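You operate a simulated robot arm through the tools that you are given. There is no shell and no other tool.

You run a simulated robot arm. Do the job below in one go: nothing can be reset, and whatever is moved stays where it is left.

## Task
Tape both sides of the Lot 72 coil from the forming bench.
Fine: use the tape stand, one stroke a side; leave the coil in the carriage, back at Load.
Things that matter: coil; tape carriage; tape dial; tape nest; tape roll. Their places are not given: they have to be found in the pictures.

Only the result counts: the job must be done as asked and must still hold three seconds after the hand-in. Knocking over, shifting, dropping, spilling or breaking anything else fails it.

## Robot
A 7-joint arm with a fingered hand, fixed in place. Base frame: the origin is at the foot of the arm, x ahead of it, y to its left, z up. Lengths are in mm, angles in degrees, forces in N, time in s.
Its first joint turns from -166.0 to 166.0 degrees. Payload 3.7 kg.
The TCP is the grasp point between the finger pads, 25 mm short of the fingertips. In the tool frame z runs along the fingers and y along their closing line. The gripper opens to 88 mm. The gripper's body begins 29 mm behind the TCP. The gripper is a hand of 5 fingers: y runs from the thumb to the fingers, the wrist lies at [-13, -106, -174] in the tool frame, and closing takes about 1.5 s.
Orientation is told as [roll, pitch, yaw] about the base's x, y, z axes, in that order, counted from this pose: with the fingers straight down and the wrist toward the robot, the tool's x, y and z point along [0, 1, 0], [1, 0, 0] and [0, 0, -1] of the base frame.

## Interface
- The arm moves only by the tool move_arm. Its argument "moves" is a list of rows, each an object (a shift or turn left out is 0, a gripper value left out holds the last) with "slide": the shift along the tool's x, y, z in mm, a list of three; "dr": the turn, a rotation vector about the tool's x, y, z in degrees, a list of three. In form: [{"slide": [dx, dy, dz], "dr": [rx, ry, rz]}, ...]. A call has 1 to 20 rows; each row is the pose to reach, as a shift and turn from the pose commanded when the call began, along the tool's axes at that moment. "grip" is the opening, from 0 (shut) to 1 (fully open), set as the call begins (left out, the last holds). Rows are played at 5 a second. More than 50 mm and 8.6 degrees between two rows, or a gripper value outside its range, and nothing of the call is played. Where a pose cannot be reached the arm comes as near as it can. A force on the tool above 50 N (or 10 N above the force at the start of the call, whichever is more), or a blocked arm, ends the call early, and 0.2 s more pass. Each finger travels about 108 mm/s and halts on what it meets, pressing with about 33 N; the grip force reading is that of the motor and also rises with nothing between the fingers. The clock runs only during rows and for 0.2 s after the last one: add rows that repeat a pose to give the fingers time. The reply holds the time, the measured pose of the TCP, the force on the tool along the base axes, the opening and the grip force, in the units named above and with some noise, with the torque about the TCP (base axes, N m) and any sound that the robot's microphone picked up, and new pictures: "pictures" is both (left out), scene, wrist or none.
- Cameras (640 x 400 px; columns grow to the right, rows downward): "scene" is fixed at [219.3, 498.6, 1286.9]; the picture's right is [-0.44, -0.90, 0.00], its down [-0.46, 0.22, -0.86] and it looks along [0.77, -0.38, -0.51] (base axes); focal length 214 px, centre (320, 200). "wrist" rides on the gripper at [59, -79, -105] in the tool frame; the picture's right is [-0.73, 0.32, -0.61], its down [-0.62, -0.68, 0.38] and it looks along [-0.29, 0.66, 0.70] (tool axes); focal length 234 px, centre (320, 200).
- move_fingers(index, middle, ring, little, thumb_bend, thumb_turn): sets how far each is bent, from 0 (flat) to 1 (curled in); at 0.3 the hand is open as for a grip, at 0.7 the pads meet at the TCP. One left out holds its place. A second passes; each finger stops where it meets its share of the squeeze, and holds until it gets a number again. A gripper value or a shape takes the hand back. It gives what a move gives, with no picture; readings hold the bend of each and the force on index, middle, ring, little, thumb and palm. thumb_turn goes from beside the hand (0) to across from the fingers (1), as for a grip.
- grasp_type(shape): the hand has 5 fingers and takes this shape, open, in about a second: jaw (thumb against the fingers, like two jaws); tri (thumb and two fingers); tip (a fingertip pinch); poke (one finger out to press); point (the index stretched); flat (the hand flat); cup (the hand cupped); fist (a fist). The gripper value then closes the fingers along that shape, each until it touches; the sizes above hold for jaw. It gives what a move gives, with no picture.
- probe_pixels(camera, pixels): there is no depth. For up to 12 entries [column, row, z] of the newest picture of that camera ("zoom" is the newest enlarged one), the place [x, y] in the base frame at which the ray of that pixel passes the height z, good to about 3 mm. No time passes.
- zoom(camera, box): a new picture of the part [left, top, right, bottom] of that camera's present view, enlarged. No time passes.
- sign_off(): hands the job in; it is judged then, once.

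Open the gripper and draw the arm clear of the work before you hand the job in, unless the task says otherwise.

The tools are called after "Emit:" as name(argument=value, ...) on one line, values as JSON. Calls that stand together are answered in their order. move_arm: Moves the arm, as the interface text tells. Its arguments: {"type":"object","properties":{"moves":{"type":"array","items":{"type":"object","properties":{"slide":{"type":"array","items":{"type":"number"}},"dr":{"type":"array","items":{"type":"number"}}}}},"grip":{"type":"number"},"pictures":{"type":"string","enum":["both","scene","wrist","none"]}},"required":["moves"]} The other tools are called the same way: grasp_type (shape) gives the hand a shape; move_fingers (index, middle, ring, little, thumb_bend, thumb_turn) moves the fingers one by one; probe_pixels (camera, pixels) gives the place at which the rays of pixels pass given heights; zoom (camera, box) takes an enlarged picture of a part of a camera's view; sign_off () hands the job in.

At the start:

```text
t: 0.0
tool_pos: [558.5, 116.3, 1151.6]
orientation: [0.0, 0.0, 0.1]
ft_force: [-0.4, 0.4, -0.2]
wrist_torque: [-0.01, 0.01, 0.02]
grip_width: 87.4
grasp_force: 0.0
shape: jaw
bend: [0.3, 0.3, 0.3, 0.3, 0.3, 0.98]
finger forces: [0.0, 0.0, 0.1, 0.0, 0.0, 0.0]
```

scene: 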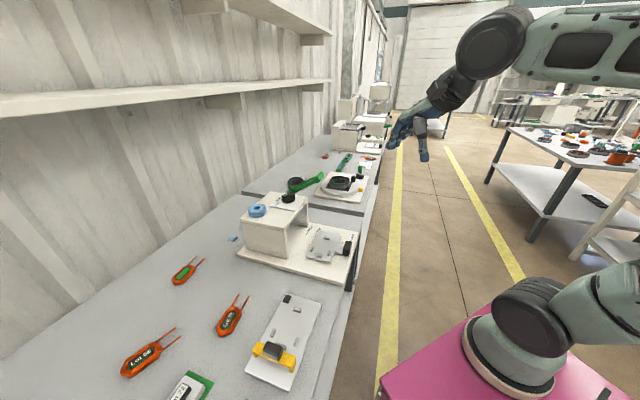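
wrist: 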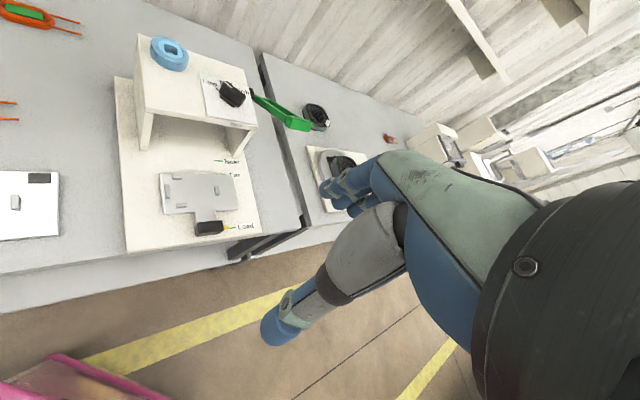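

The scene shows a bench on the left with three orange coils (around (187,270), (230,318), (148,357)), a white stand with a blue tape roll near (257,210) and a carriage near (325,245). I'll zoom in to read the labels.

Emit:
zoom(camera="scene", box=[220, 180, 380, 280])

Emit:
zoom(camera="scene", box=[90, 250, 346, 400])

Emit:
zoom(camera="wrist", box=[100, 20, 340, 270])

Emit:
zoom(camera="scene", box=[270, 130, 400, 210])

```text
4.00 times, centred on (300, 230) of scene
```

zoom: 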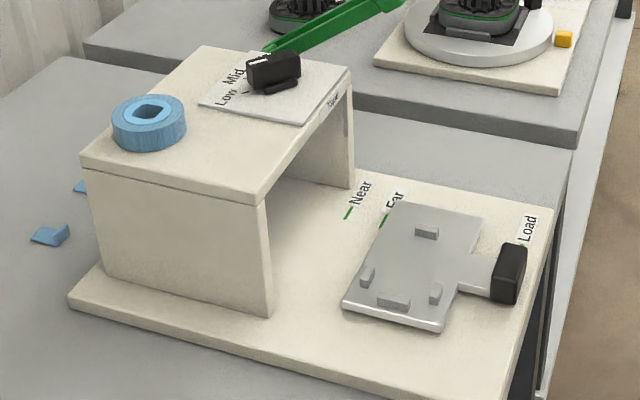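

```text
2.50 times, centred on (218, 325) of scene
```

zoom: 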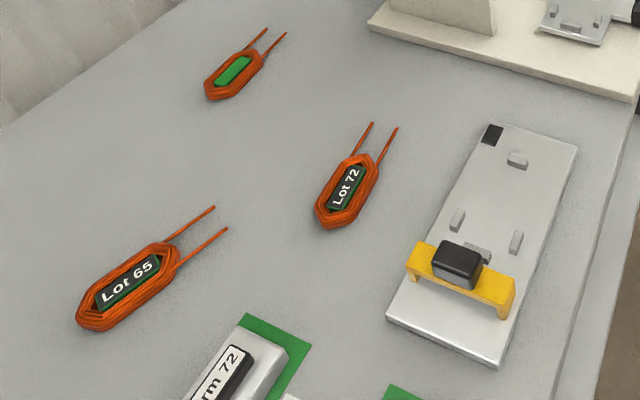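

```text
1.60 times, centred on (220, 145) of wrist
```

zoom: 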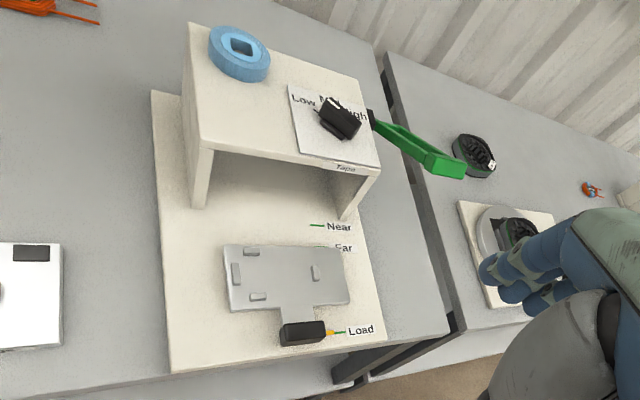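

```text
4.92 times, centred on (335, 170) of scene
```

zoom: 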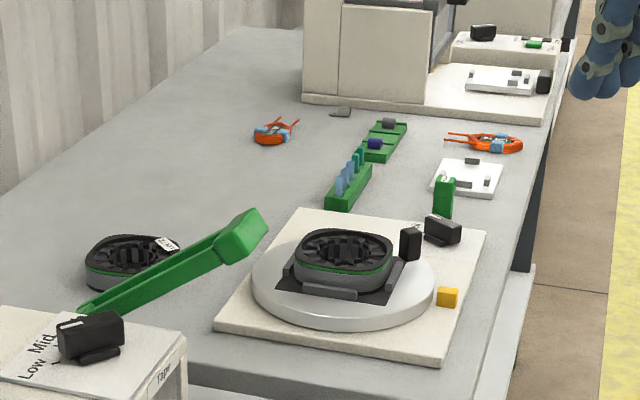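

The tape stand has a Low/Mid/High dial on its roof, a blue tape roll, and a carriage with a black handle at Load; Near/Far marks lie inboard. I'll triangulate heights by probing matching points in both cameras at a few heights.

Emit:
probe_pixels(camera="scene", pixels=[[347, 248, 750], [347, 248, 800], [237.5, 256, 700], [237.5, 256, 750], [257, 207, 900], [257, 207, 950], [230, 318, 700], [230, 318, 740], [352, 237, 740], [352, 237, 700], [309, 228, 740], [309, 228, 700]])

Emit:
probe_pixels(camera="wrist", pixels=[[208.75, 227.5, 750], [208.75, 227.5, 800], [170, 54, 900], [170, 54, 950], [245, 226, 740], [245, 226, 700], [231, 161, 740], [231, 161, 700], [237, 175, 740], [237, 175, 700]])

Emit:
zoom(camera="scene", box=[150, 340, 300, 400])

Emit:
zoom(camera="scene", box=[470, 100, 640, 206])

Emit:
zoom(camera="scene", box=[310, 80, 410, 142])

Emit:
zoom(camera="scene", box=[250, 185, 320, 229])

```text
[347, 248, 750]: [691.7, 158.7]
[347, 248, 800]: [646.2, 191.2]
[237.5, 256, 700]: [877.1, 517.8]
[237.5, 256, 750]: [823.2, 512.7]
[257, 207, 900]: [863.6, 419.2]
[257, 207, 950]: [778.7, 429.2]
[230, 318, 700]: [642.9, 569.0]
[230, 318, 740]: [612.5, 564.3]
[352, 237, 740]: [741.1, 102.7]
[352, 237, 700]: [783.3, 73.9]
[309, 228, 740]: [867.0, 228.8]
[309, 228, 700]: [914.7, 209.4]
```

```text
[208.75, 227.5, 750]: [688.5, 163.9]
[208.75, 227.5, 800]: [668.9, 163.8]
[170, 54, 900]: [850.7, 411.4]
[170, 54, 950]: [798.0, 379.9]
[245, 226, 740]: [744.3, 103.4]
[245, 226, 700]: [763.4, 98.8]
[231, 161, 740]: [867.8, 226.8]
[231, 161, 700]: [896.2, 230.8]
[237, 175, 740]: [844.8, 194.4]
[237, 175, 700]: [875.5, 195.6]
```

```text
4.27 times, centred on (225, 370) of scene
```

zoom: 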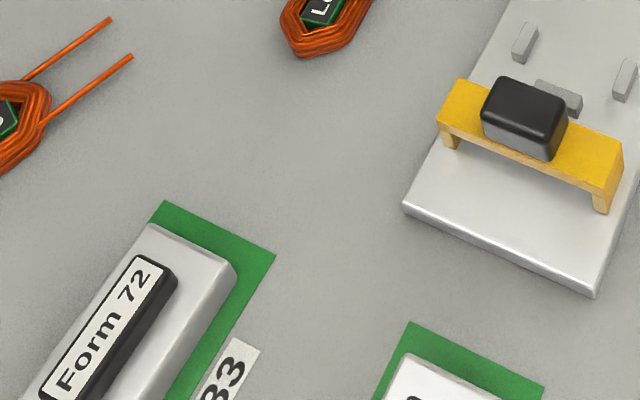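

```text
3.76 times, centred on (555, 153) of scene
```

zoom: 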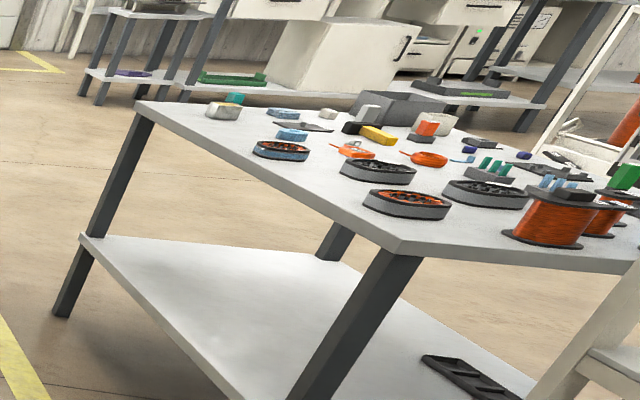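

```text
6.40 times, centred on (360, 111) of scene
```

zoom: 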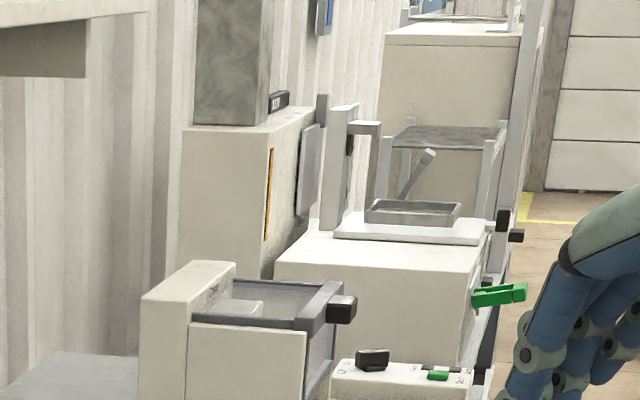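

```text
9.09 times, centred on (285, 207) of scene
```

zoom: 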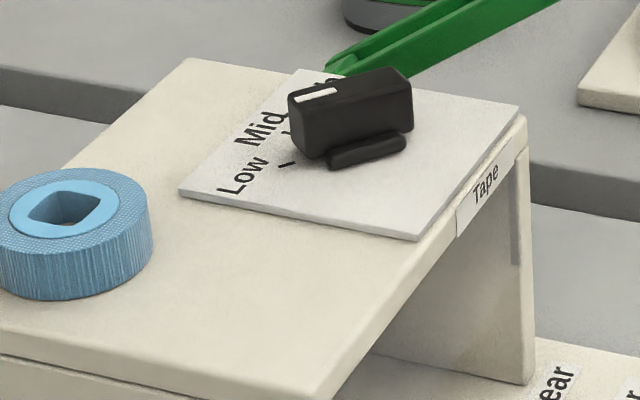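

Both cameras agree that the Load/Near labels lie at about z=740 (Load ≈ (743,103), Near ≈ (867,228)). I'll zoom the wrist view on the dial, roll and carriage, and look at the taped sample coils on the other bench.

Emit:
zoom(camera="wrist", box=[130, 25, 270, 112])

Emit:
zoom(camera="wrist", box=[140, 140, 280, 250])

Emit:
zoom(camera="scene", box=[310, 145, 390, 180])

Emit:
zoom(camera="scene", box=[0, 0, 340, 200])

Emit:
zoom(camera="wrist", box=[370, 60, 640, 220])

```text
4.57 times, centred on (200, 68) of wrist
```

zoom: 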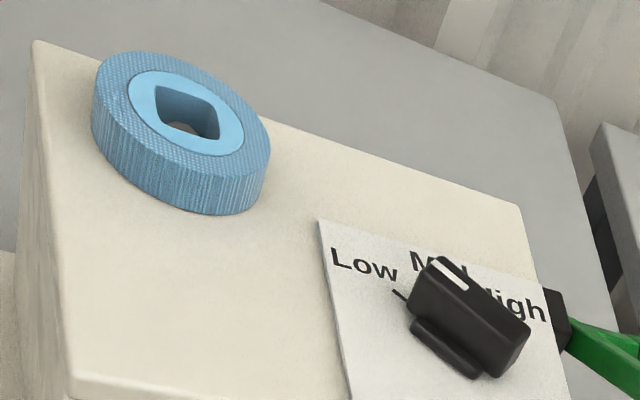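

```text
3.64 times, centred on (210, 195) of wrist
```

zoom: 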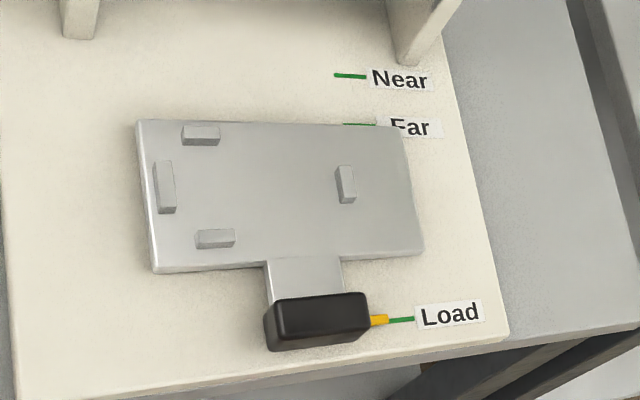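

```text
8.00 times, centred on (350, 162) of scene
```

zoom: 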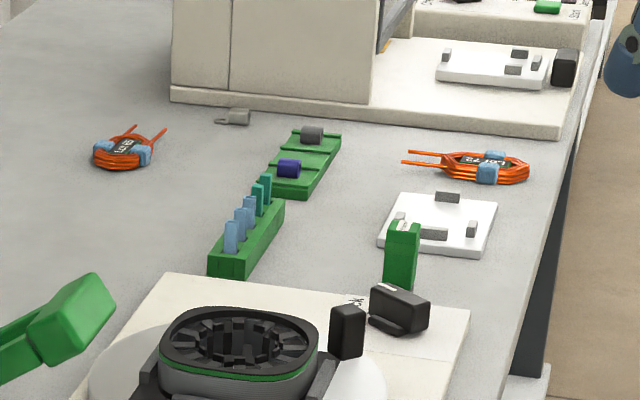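

```text
1.88 times, centred on (170, 100) of scene
```

zoom: 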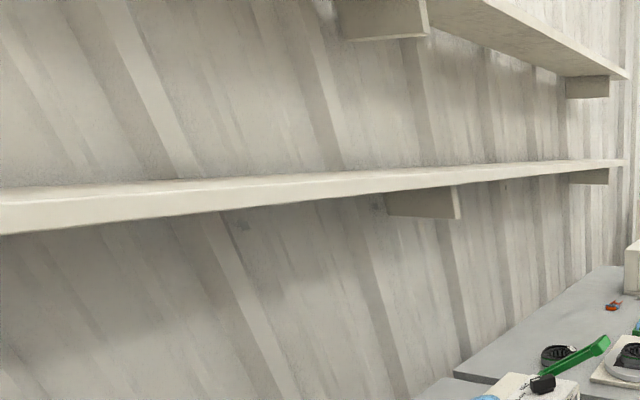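

```text
2.37 times, centred on (505, 140) of wrist
```

zoom: 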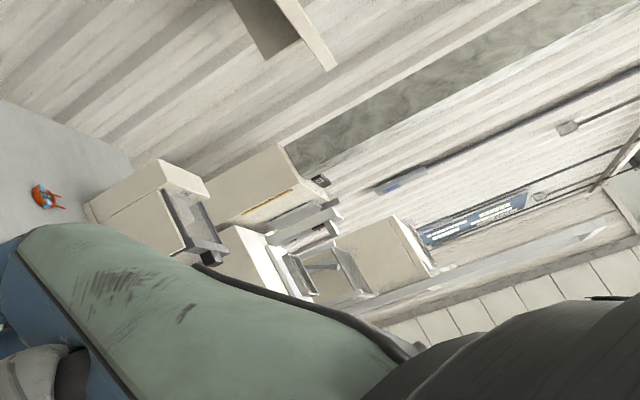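

The carriage's yellow pointer sits at the Load tick (wrist ~(231,228)); a green lever seems to hinge from a black pivot on the right side of the stand (wrist ~(255,100)). I'll probe the tick marks and carriage corners, then zoom on the lever.

Emit:
probe_pixels(camera="wrist", pixels=[[222.9, 160.9, 740], [225.1, 174.4, 740], [235.6, 227.4, 740], [160.0, 173.0, 755], [164.5, 214.7, 755], [235.0, 176.0, 755], [238.0, 209.0, 755], [118, 80, 740], [125, 251, 740], [262, 232, 740], [256, 160, 740]])

Emit:
zoom(camera="wrist", box=[220, 70, 360, 157])

Emit:
zoom(camera="scene", box=[270, 160, 350, 210])

Emit:
zoom(camera="wrist", box=[0, 0, 140, 250])

```text
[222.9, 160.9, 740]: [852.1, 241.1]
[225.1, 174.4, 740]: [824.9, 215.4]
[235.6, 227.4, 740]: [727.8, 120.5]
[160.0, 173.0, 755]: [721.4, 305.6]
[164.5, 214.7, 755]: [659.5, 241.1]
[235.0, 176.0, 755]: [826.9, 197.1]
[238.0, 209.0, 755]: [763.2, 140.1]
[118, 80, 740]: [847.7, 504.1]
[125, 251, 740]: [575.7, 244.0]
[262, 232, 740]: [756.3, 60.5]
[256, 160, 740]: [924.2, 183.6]
```

```text
4.57 times, centred on (290, 114) of wrist
```

zoom: 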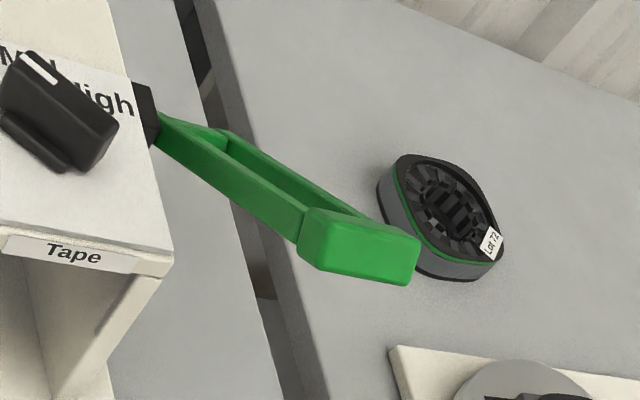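

```text
8.00 times, centred on (310, 185) of scene
```

zoom: 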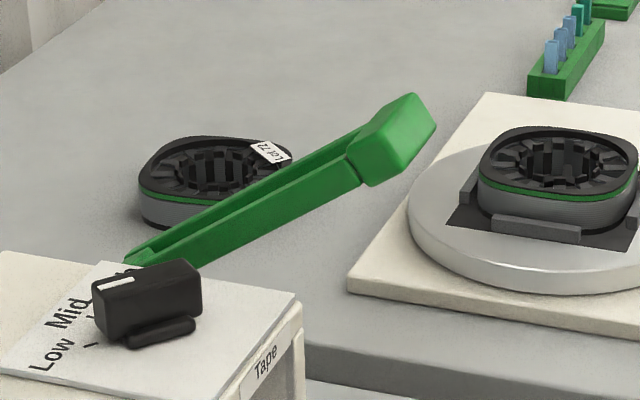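

```text
1.60 times, centred on (70, 125) of wrist
```

zoom: 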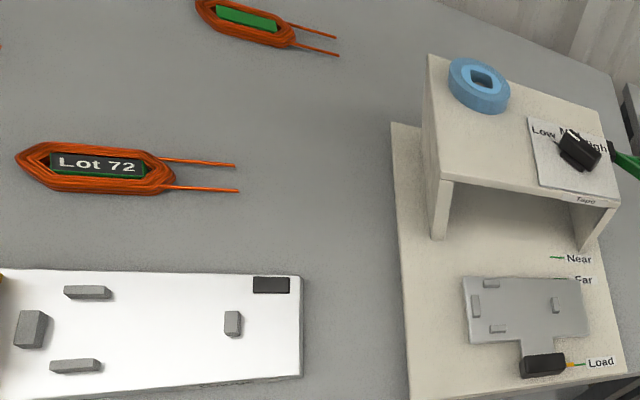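

The zoom can render past the picture's edge, so I'll use thin boxes at the borders to look at the rest of the forming bench and the surroundings for any chart about the dial.

Emit:
zoom(camera="scene", box=[0, 390, 640, 400])

Emit:
zoom(camera="scene", box=[0, 0, 10, 400])

Emit:
zoom(camera="wrist", box=[0, 0, 10, 400])

Emit:
zoom(camera="wrist", box=[0, 0, 640, 10])

Emit:
zoom(camera="scene", box=[0, 0, 640, 10])

```text
1.00 times, centred on (320, 395) of scene (not enlarged: the box is as wide or as high as the picture)
```

zoom: 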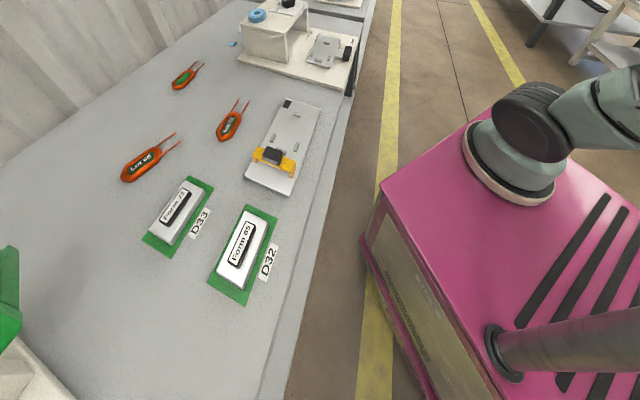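

```text
1.00 times, centred on (5, 200) of scene (not enlarged: the box is as wide or as high as the picture)
```

zoom: 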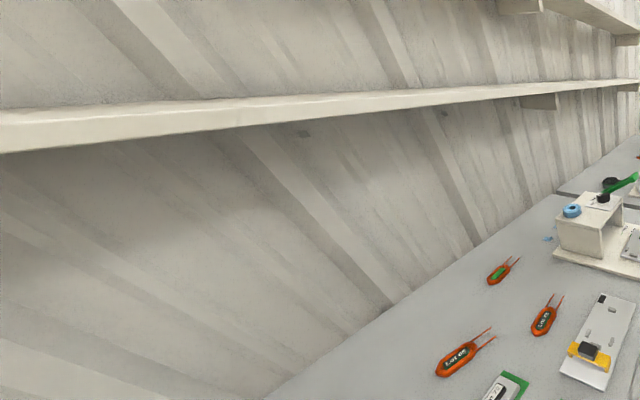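

```text
1.00 times, centred on (5, 200) of wrist (not enlarged: the box is as wide or as high as the picture)
```

zoom: 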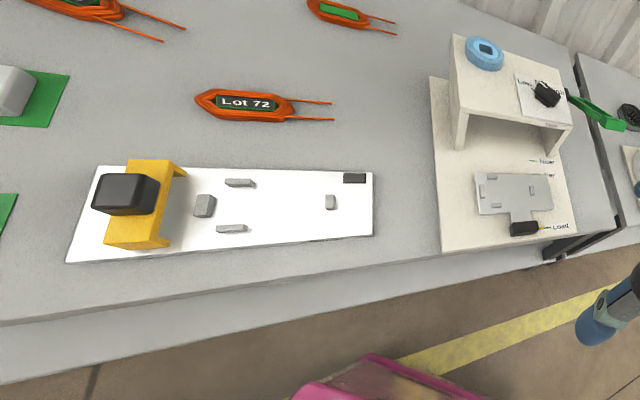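

```text
1.00 times, centred on (320, 5) of wrist (not enlarged: the box is as wide or as high as the picture)
```

zoom: 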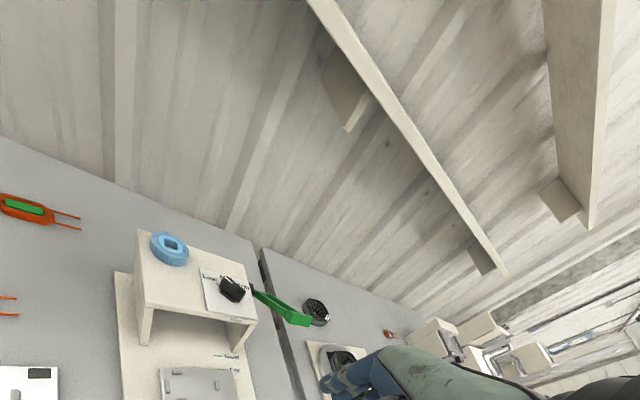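

```text
1.00 times, centred on (320, 5) of scene (not enlarged: the box is as wide or as high as the picture)
```

zoom: 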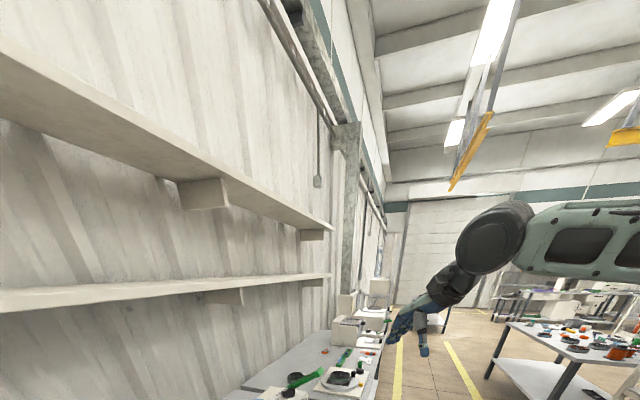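

No chart is posted nearby; the forming bench holds Lot 72 at the middle, Lot 65 left, and an unlabelled coil behind. I'll yaw the hand 45° to align with the bench and lower it in front of the stand to get a closer look at the stand from the front.

Emit:
move_arm(moves=[{"slide": [-13, 7, 33], "dr": [0, 0, -7.5]}, {"slide": [-25, 14, 67], "dr": [0, 0, -15]}, {"slide": [-38, 21, 100], "dr": [0, 0, -22.5]}, {"slide": [-51, 28, 133], "dr": [0, 0, -30]}, {"slide": [-63, 35, 167], "dr": [0, 0, -37.5]}, {"slide": [-76, 41, 200], "dr": [0, 0, -45]}, {"slide": [-76, 41, 200], "dr": [0, 0, -45]}])

```text
t: 1.6
tool_pos: [598.7, 39.8, 951.4]
orientation: [0.0, 0.0, 45.1]
ft_force: [0.2, -0.8, -0.3]
wrist_torque: [-0.02, 0.01, 0.03]
grip_width: 87.9
grasp_force: 0.0
shape: jaw
bend: [0.3, 0.3, 0.3, 0.3, 0.3, 0.98]
finger forces: [0.0, 0.1, 0.0, 0.1, 0.1, 0.0]
```

scene: 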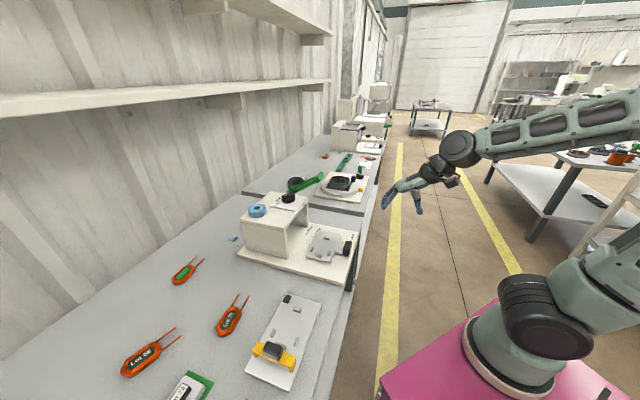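
wrist: 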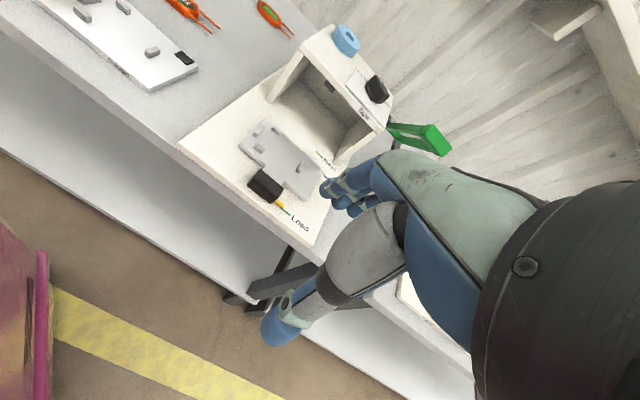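

I now see the stand from the front at wrist (320,110) with the roof on a back wall and sides, the dial at (377,90), the green lever at (420,135). I'll zoom in for details.

Emit:
zoom(camera="wrist", box=[310, 10, 470, 110])

Emit:
zoom(camera="wrist", box=[230, 90, 350, 240])

Emit:
zoom(camera="wrist", box=[280, 60, 380, 160])

Emit:
zoom(camera="wrist", box=[360, 70, 480, 170])

```text
4.00 times, centred on (390, 60) of wrist
```

zoom: 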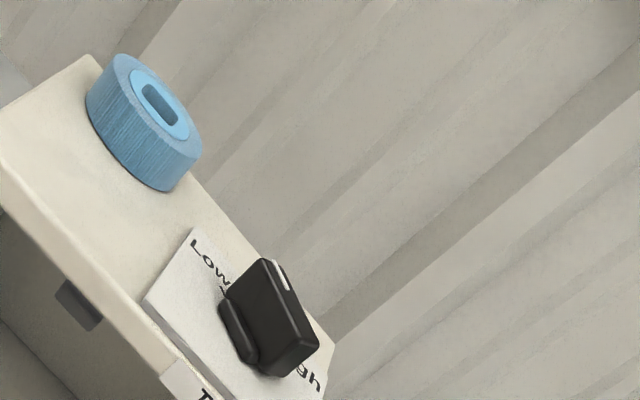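

```text
2.67 times, centred on (290, 165) of wrist
```

zoom: 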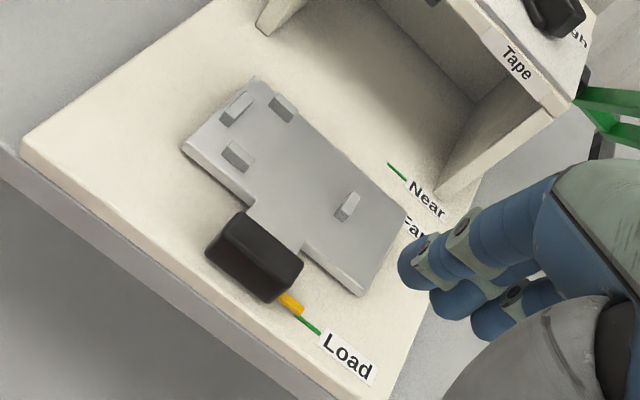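

```text
4.00 times, centred on (330, 110) of wrist
```

zoom: 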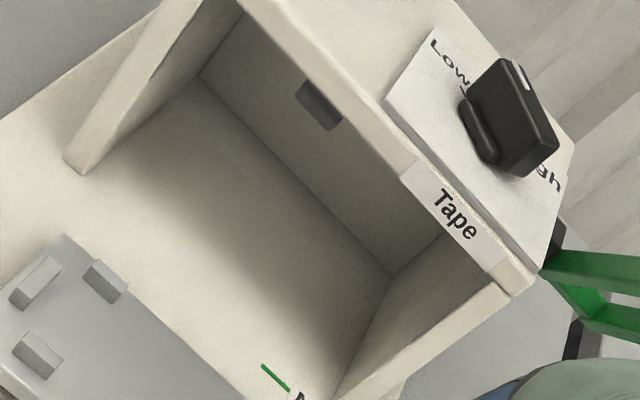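

```text
4.00 times, centred on (420, 120) of wrist
```

zoom: 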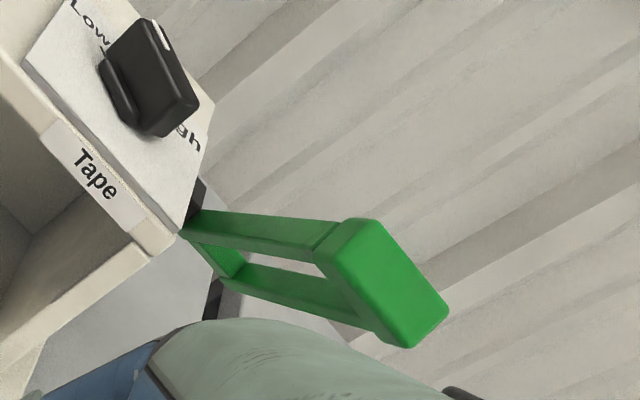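

The lever is a green yoke on the stand's right side with its grip bar raised outward; a dark tape head hangs under the roof. I'll probe matching points of lever, dial and roof corner in both cameras to get their heights.

Emit:
probe_pixels(camera="scene", pixels=[[320, 177.5, 900], [320, 177.5, 950], [320, 177.5, 1000], [284.2, 195.4, 880], [284.2, 195.4, 920], [284.2, 195.4, 960], [307.6, 198.2, 860], [307.6, 198.2, 900], [307.6, 198.2, 940]])

Emit:
probe_pixels(camera="wrist", pixels=[[436.25, 140, 900], [436.25, 140, 950], [436.25, 140, 1000], [380.5, 78.75, 880], [380.5, 78.75, 920], [380.5, 78.75, 960], [383.75, 128.75, 860], [383.75, 128.75, 900], [383.75, 128.75, 940]])

```text
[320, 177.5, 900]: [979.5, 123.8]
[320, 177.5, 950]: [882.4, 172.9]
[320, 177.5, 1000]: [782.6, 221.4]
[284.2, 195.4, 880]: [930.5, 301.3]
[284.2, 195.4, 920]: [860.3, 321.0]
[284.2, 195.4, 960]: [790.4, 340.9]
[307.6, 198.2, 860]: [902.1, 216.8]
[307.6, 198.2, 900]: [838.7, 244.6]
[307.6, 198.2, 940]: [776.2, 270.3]
```

```text
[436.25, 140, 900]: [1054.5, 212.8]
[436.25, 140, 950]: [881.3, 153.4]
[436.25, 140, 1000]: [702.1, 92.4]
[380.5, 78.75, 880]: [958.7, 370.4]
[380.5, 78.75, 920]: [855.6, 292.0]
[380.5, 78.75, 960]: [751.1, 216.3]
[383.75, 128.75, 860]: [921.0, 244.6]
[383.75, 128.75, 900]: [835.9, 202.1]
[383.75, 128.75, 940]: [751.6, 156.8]
```

Triangulation puts the lever's grip bar near (898,165,945) with its pivot near (990,294,846) – so it swings toward the robot and is raised about 32°; the dial is near (879,314,~900). I'll move above the stand, back to yaw 0, for a close look at the dial's ticks.

Emit:
move_arm(moves=[{"slide": [3, 39, -30], "dr": [0, 0, 7.5]}, {"slide": [5.5, 78, -60], "dr": [0, 0, 15]}, {"slide": [8.3, 117, -90], "dr": [0, 0, 22.5]}, {"slide": [11, 156, -90], "dr": [0, 0, 30]}, {"slide": [14, 196, -90], "dr": [0, 0, 37.5]}, {"slide": [16.6, 234.8, -90], "dr": [0, 0, 45]}, {"slide": [16.6, 234.8, -90], "dr": [0, 0, 45]}])

```text
t: 3.2
tool_pos: [753.4, 218.3, 1040.5]
orientation: [-0.1, 0.0, -0.1]
ft_force: [-0.3, 0.1, -0.3]
wrist_torque: [0.02, 0.0, 0.03]
grip_width: 87.6
grasp_force: 0.1
shape: jaw
bend: [0.3, 0.3, 0.3, 0.3, 0.3, 0.98]
finger forces: [0.1, 0.0, 0.2, 0.0, 0.0, 0.0]
```

scene: 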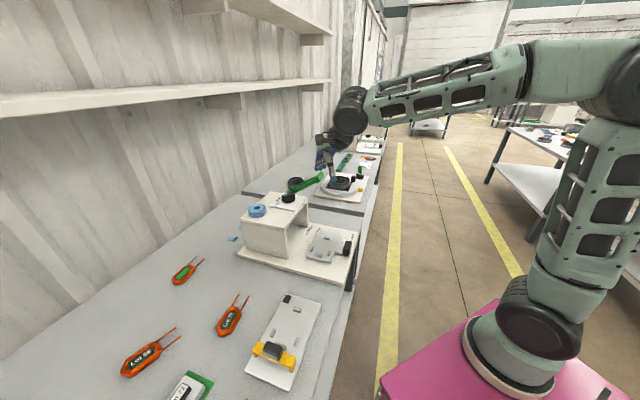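
wrist: 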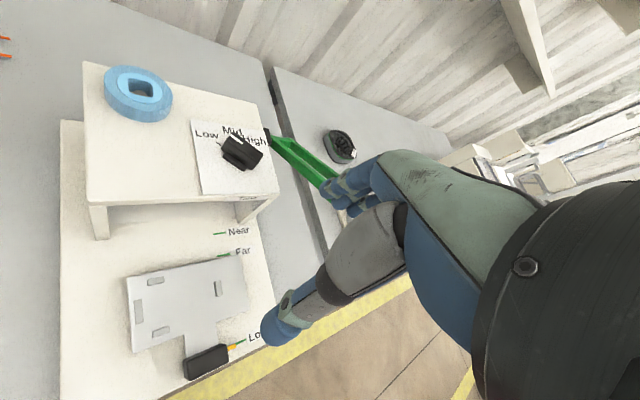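

The wrist view now shows the dial at (238,150), ticks of Near/Far at (220,233)/(225,253), and lever at (300,155). I'll zoom on the dial, the roll and the carriage.

Emit:
zoom(camera="wrist", box=[180, 100, 300, 200])

Emit:
zoom(camera="wrist", box=[100, 210, 290, 390])

Emit:
zoom(camera="wrist", box=[80, 50, 200, 130])

Emit:
zoom(camera="wrist", box=[250, 110, 370, 230])

Emit:
zoom(camera="scene", box=[270, 180, 310, 210])

```text
4.00 times, centred on (240, 150) of wrist
```

zoom: 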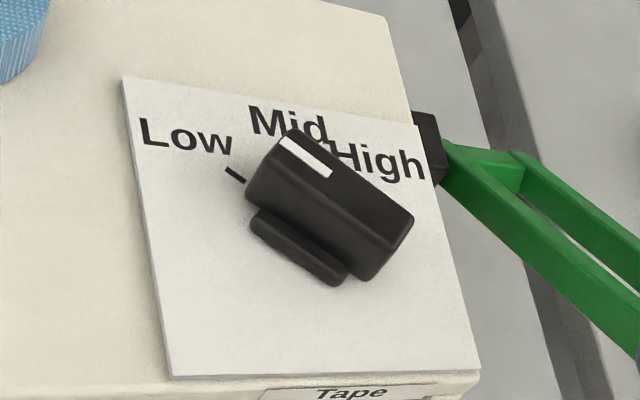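

```text
2.22 times, centred on (195, 300) of wrist
```

zoom: 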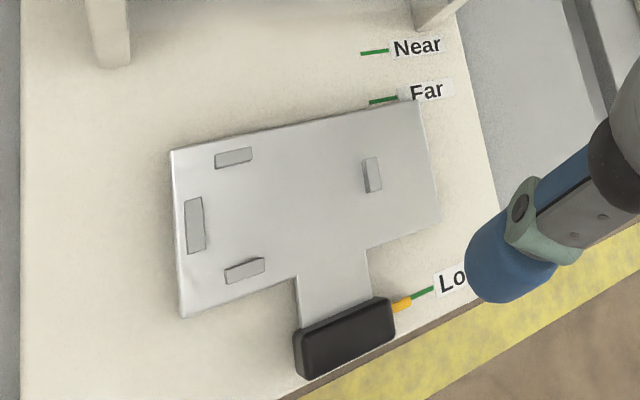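

```text
5.00 times, centred on (140, 90) of wrist
```

zoom: 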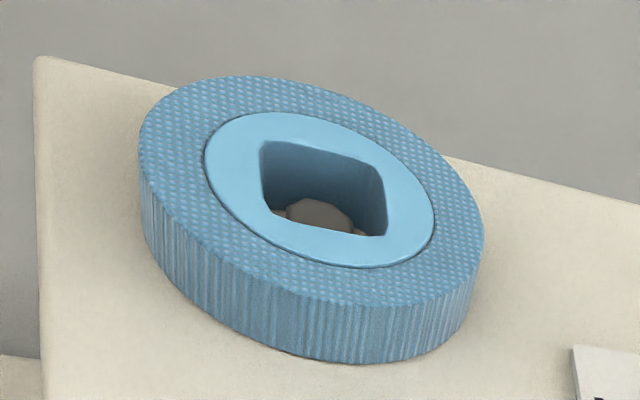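

```text
3.33 times, centred on (310, 170) of wrist
```

zoom: 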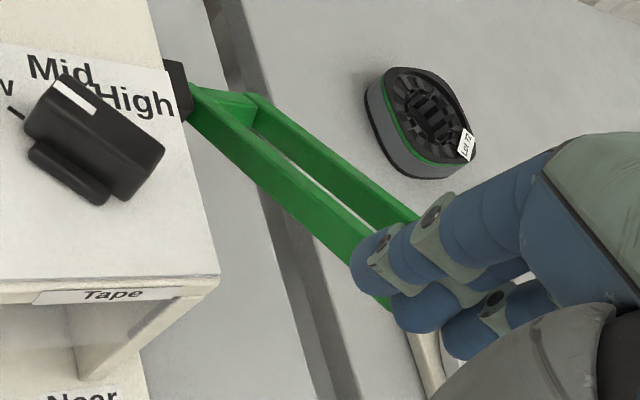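

```text
13.33 times, centred on (290, 195) of scene
```

zoom: 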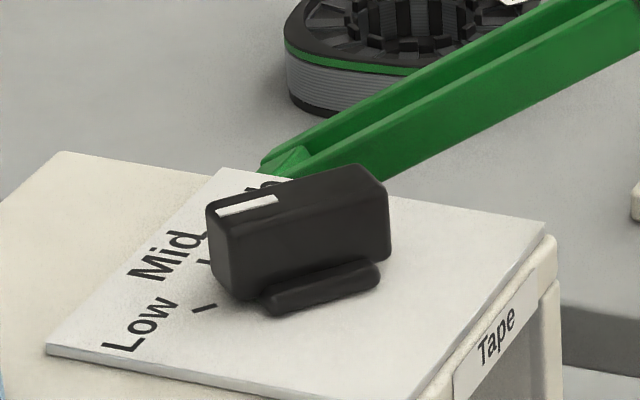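

I'll probe the plate corners, Low tick, labels (at plate height ~884) and the knob's marker ends (at ~908) to measure the dial angles.

Emit:
probe_pixels(camera="wrist", pixels=[[190.5, 119.25, 884], [264.5, 131.25, 884], [280, 193, 884], [203, 194.5, 884], [216.75, 142.5, 884], [221.25, 145.75, 884], [206.75, 134.25, 884], [232.5, 130.5, 884], [254.5, 139.5, 884], [230.75, 134.5, 908], [242.5, 143.75, 908]])

Emit:
probe_pixels(camera="zoom", pixels=[[47, 347, 884], [220, 168, 884], [545, 230, 884], [195, 312, 884], [214, 304, 884], [215, 213, 908], [278, 197, 908], [135, 325, 884], [165, 258, 884], [200, 260, 884]])

```text
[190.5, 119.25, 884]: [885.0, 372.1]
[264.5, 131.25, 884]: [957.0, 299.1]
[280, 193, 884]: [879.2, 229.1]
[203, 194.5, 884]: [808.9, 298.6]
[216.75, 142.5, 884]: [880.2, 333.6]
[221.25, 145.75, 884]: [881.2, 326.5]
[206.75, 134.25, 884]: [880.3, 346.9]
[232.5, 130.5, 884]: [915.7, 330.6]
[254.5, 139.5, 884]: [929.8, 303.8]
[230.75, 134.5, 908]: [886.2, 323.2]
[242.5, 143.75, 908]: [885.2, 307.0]
```

```text
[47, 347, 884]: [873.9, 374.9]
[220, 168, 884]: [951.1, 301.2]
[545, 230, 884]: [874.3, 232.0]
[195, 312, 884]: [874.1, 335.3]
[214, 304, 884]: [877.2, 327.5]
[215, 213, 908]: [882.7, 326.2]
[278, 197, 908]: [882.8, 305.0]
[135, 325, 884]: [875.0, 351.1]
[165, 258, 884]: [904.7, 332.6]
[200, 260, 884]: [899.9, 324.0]
```

The dial's marker runs along +y and the Low tick lies at +y from the plate centre (882,300), so the dial now points to Low. Before deciding on the dial, I'll look for any notes around the forms and the other stations.

Emit:
zoom(camera="scene", box=[160, 390, 320, 400])

Emit:
zoom(camera="scene", box=[140, 300, 270, 400])

Emit:
zoom(camera="scene", box=[330, 60, 400, 104])

Emit:
zoom(camera="scene", box=[500, 50, 640, 130])

Emit:
zoom(camera="scene", box=[0, 300, 60, 400])

Emit:
zoom(camera="scene", box=[630, 0, 640, 400])

```text
4.00 times, centred on (240, 395) of scene
```

zoom: 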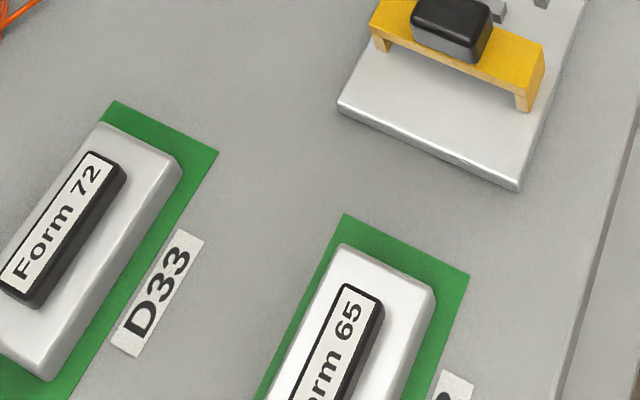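

```text
4.00 times, centred on (205, 350) of scene
```

zoom: 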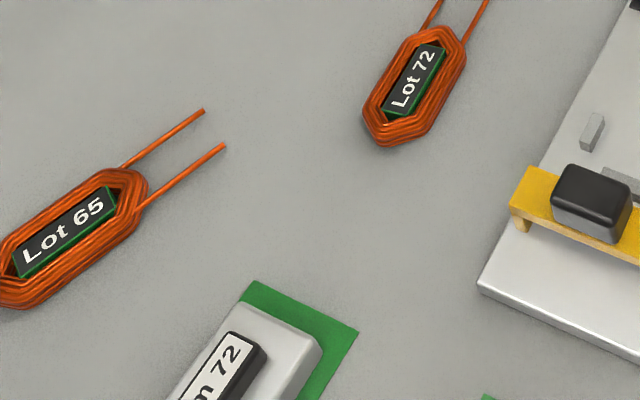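

```text
9.09 times, centred on (365, 82) of scene
```

zoom: 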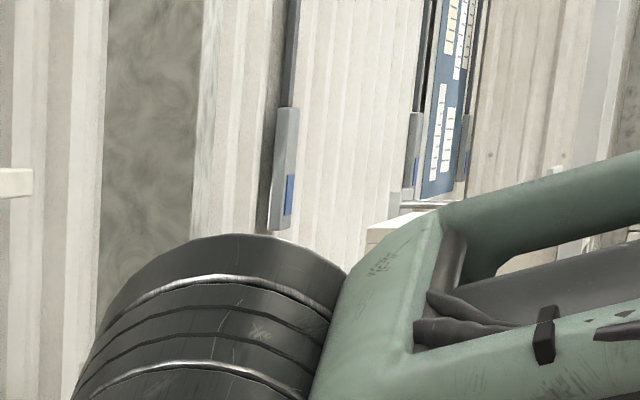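

```text
4.57 times, centred on (570, 90) of scene
```

zoom: 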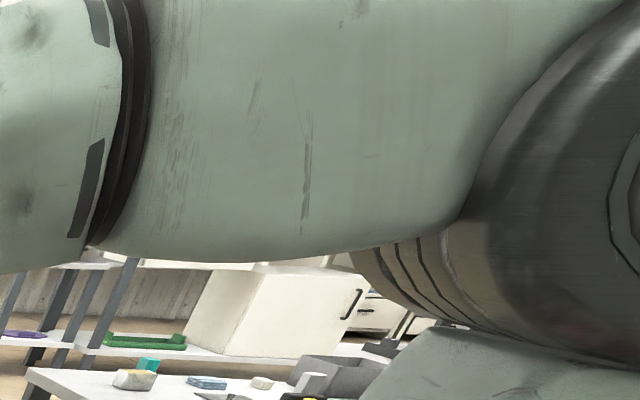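

```text
4.00 times, centred on (30, 350) of scene
```

zoom: 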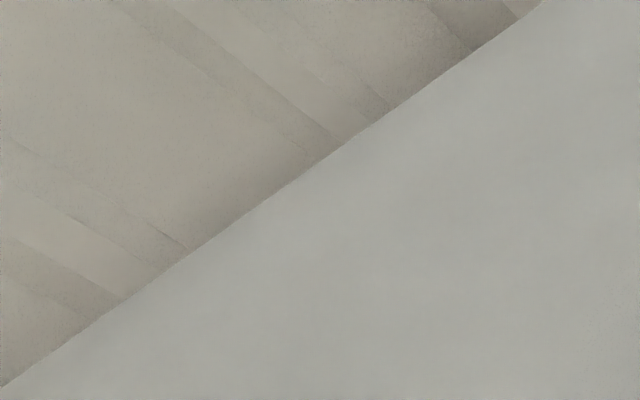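

```text
1.00 times, centred on (635, 200) of scene (not enlarged: the box is as wide or as high as the picture)
```

zoom: 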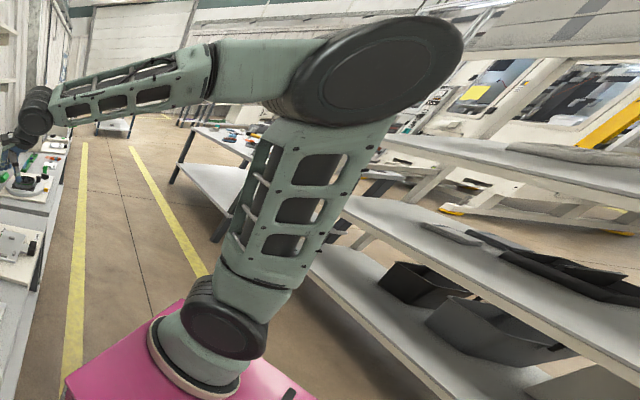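

No posted settings near the forms (only D33/D32 die cards). I'll check the blue wall board and other stations' dials for any rule before committing.

Emit:
zoom(camera="wrist", box=[560, 60, 640, 190])

Emit:
zoom(camera="wrist", box=[420, 80, 560, 180])

Emit:
zoom(camera="scene", box=[330, 140, 390, 200])

Emit:
zoom(camera="wrist", box=[630, 0, 640, 400])

```text
3.08 times, centred on (600, 125) of wrist
```

zoom: 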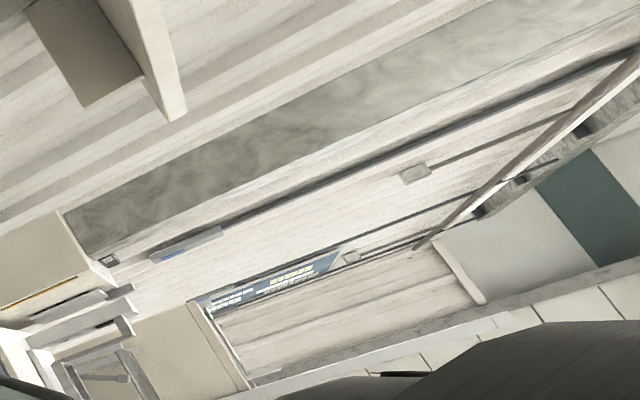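

```text
4.00 times, centred on (490, 130) of wrist
```

zoom: 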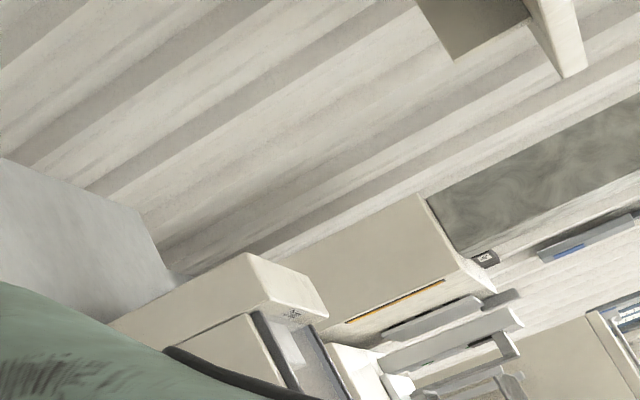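

```text
6.67 times, centred on (360, 170) of scene
```

zoom: 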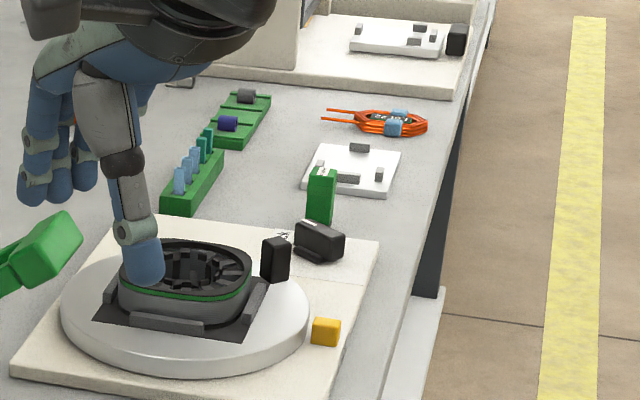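

```text
1.00 times, centred on (635, 200) of wrist (not enlarged: the box is as wide or as high as the picture)
```

zoom: 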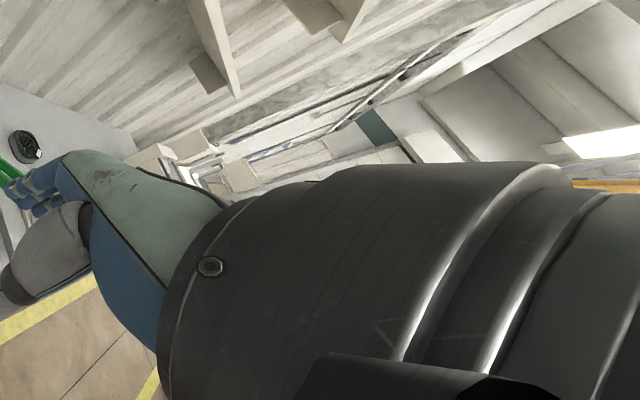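

No chart found; "Fine" (fine wire) with the Low setting fits, and the dial is already at Low. Now I'll measure the Lot 72 coil: zoom on it in both cameras.

Emit:
zoom(camera="scene", box=[190, 285, 270, 345])

Emit:
zoom(camera="wrist", box=[0, 0, 10, 400])

Emit:
zoom(camera="scene", box=[300, 220, 360, 265])

```text
6.67 times, centred on (230, 315) of scene
```

zoom: 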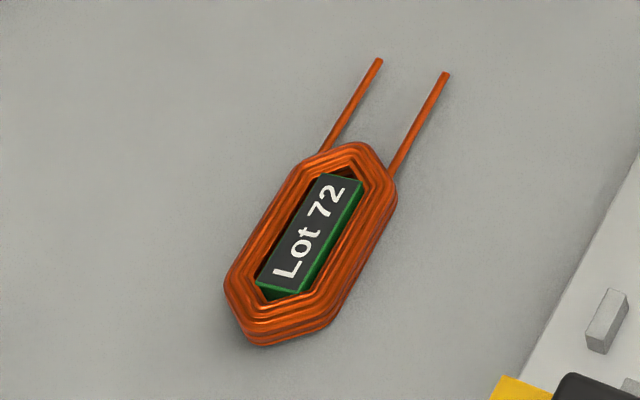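

```text
1.00 times, centred on (5, 200) of wrist (not enlarged: the box is as wide or as high as the picture)
```

zoom: 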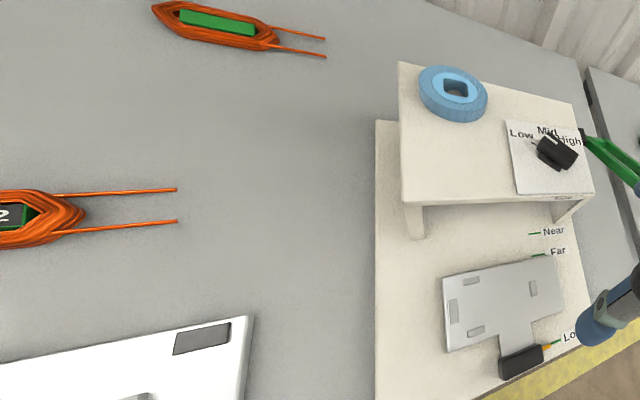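

```text
8.89 times, centred on (330, 242) of scene
```

zoom: 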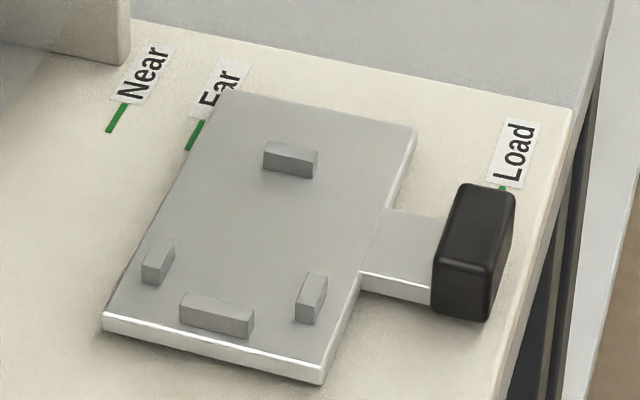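

I'll probe the coil outline points in the scene zoom at an assumed height of about 722 and the carriage features from the newest zoom.

Emit:
probe_pixels(camera="zoom", pixels=[[265, 160, 765], [290, 178, 755], [318, 178, 755], [142, 282, 755], [160, 285, 755], [180, 320, 755], [252, 336, 755], [297, 322, 755], [320, 325, 755], [103, 320, 755], [322, 370, 755], [413, 130, 755]])

Emit:
zoom(camera="scene", box=[190, 285, 270, 345])

```text
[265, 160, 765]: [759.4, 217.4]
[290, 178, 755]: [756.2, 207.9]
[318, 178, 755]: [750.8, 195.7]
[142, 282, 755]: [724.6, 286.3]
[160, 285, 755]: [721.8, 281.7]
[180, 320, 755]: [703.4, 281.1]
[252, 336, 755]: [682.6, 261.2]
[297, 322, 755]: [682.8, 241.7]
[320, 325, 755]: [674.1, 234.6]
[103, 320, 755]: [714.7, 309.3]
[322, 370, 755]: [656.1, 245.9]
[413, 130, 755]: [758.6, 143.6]
```

```text
6.67 times, centred on (230, 315) of scene
```

zoom: 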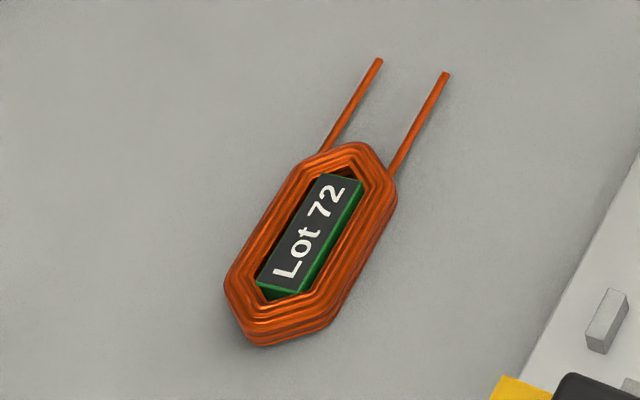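

Now I'll probe the coil outline in this zoom.

Emit:
probe_pixels(camera="zoom", pixels=[[305, 163, 720], [224, 282, 720], [243, 333, 715], [325, 332, 715], [397, 205, 715], [372, 147, 720], [379, 60, 718], [446, 73, 718], [310, 235, 722], [340, 178, 722], [280, 285, 722], [337, 318, 715]])

```text
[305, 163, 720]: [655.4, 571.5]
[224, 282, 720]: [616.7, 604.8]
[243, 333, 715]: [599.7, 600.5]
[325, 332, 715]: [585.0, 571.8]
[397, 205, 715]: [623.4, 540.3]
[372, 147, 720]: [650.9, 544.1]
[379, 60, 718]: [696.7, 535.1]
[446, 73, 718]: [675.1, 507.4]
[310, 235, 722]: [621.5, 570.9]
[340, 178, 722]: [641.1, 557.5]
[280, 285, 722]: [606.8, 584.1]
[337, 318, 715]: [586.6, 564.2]
```

The coil body spans about 79 x 47 mm centred near (622,571) with its long axis near -38°, leads toward +V (right), which matches the nest (blocks at V 307–389, U 654–709). I'll set the tri shape and move above the coil to inspect it with the wrist camera.

Emit:
grasp_type(shape="tri")

Emit:
move_arm(moves=[{"slide": [34.2, -13.8, 0], "dr": [0, 0, -5.26]}, {"slide": [68.4, -27.6, 0], "dr": [0, 0, -10.52]}, {"slide": [102.6, -41.4, 0], "dr": [0, 0, -15.78]}, {"slide": [136.8, -55.2, 0], "dr": [0, 0, -21.04]}, {"slide": [171, -69, 20], "dr": [0, 0, -26.3]}, {"slide": [205.2, -82.8, 44], "dr": [0, 0, -31.56]}, {"slide": [239.4, -96.6, 68], "dr": [0, 0, -36.82]}, {"slide": [273.6, -110.4, 92], "dr": [0, 0, -42.08]}, {"slide": [307.8, -124.2, 116], "dr": [0, 0, -47.34]}, {"slide": [342, -138, 140], "dr": [0, 0, -52.6]}, {"slide": [342, -138, 140], "dr": [0, 0, -52.6]}])

```text
t: 4.1
tool_pos: [752.4, 218.5, 1041.2]
orientation: [0.0, 0.0, 0.1]
ft_force: [1.1, 0.4, 0.0]
wrist_torque: [0.02, 0.02, 0.03]
grip_width: 87.8
grasp_force: 0.0
shape: tri
bend: [0.3, 0.3, 0.99, 0.99, 0.3, 0.98]
finger forces: [0.0, 0.0, 0.0, 0.0, 0.0, 0.0]
```

```text
t: 6.5
tool_pos: [616.4, 560.2, 900.5]
orientation: [0.1, -0.1, 52.7]
ft_force: [0.5, 0.0, -0.1]
wrist_torque: [-0.01, 0.01, -0.02]
grip_width: 87.8
grasp_force: 0.0
shape: tri
bend: [0.3, 0.3, 0.99, 0.99, 0.3, 0.98]
finger forces: [0.1, 0.1, 0.1, 0.1, 0.0, 0.0]
```

scene: 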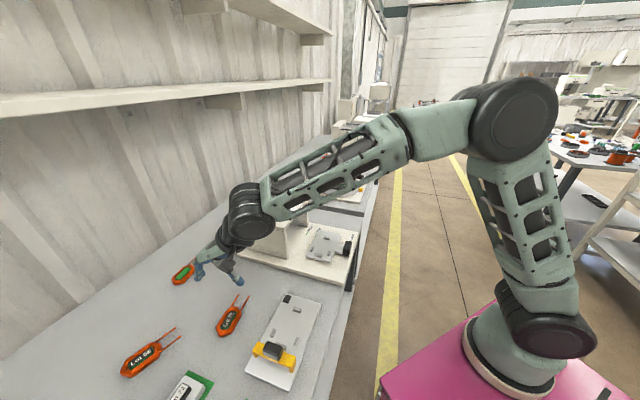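
wrist: 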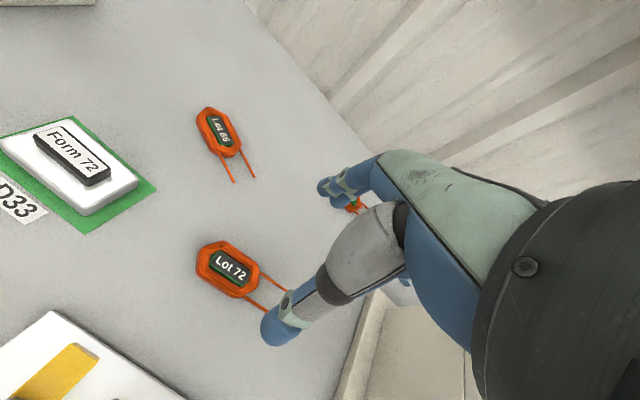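

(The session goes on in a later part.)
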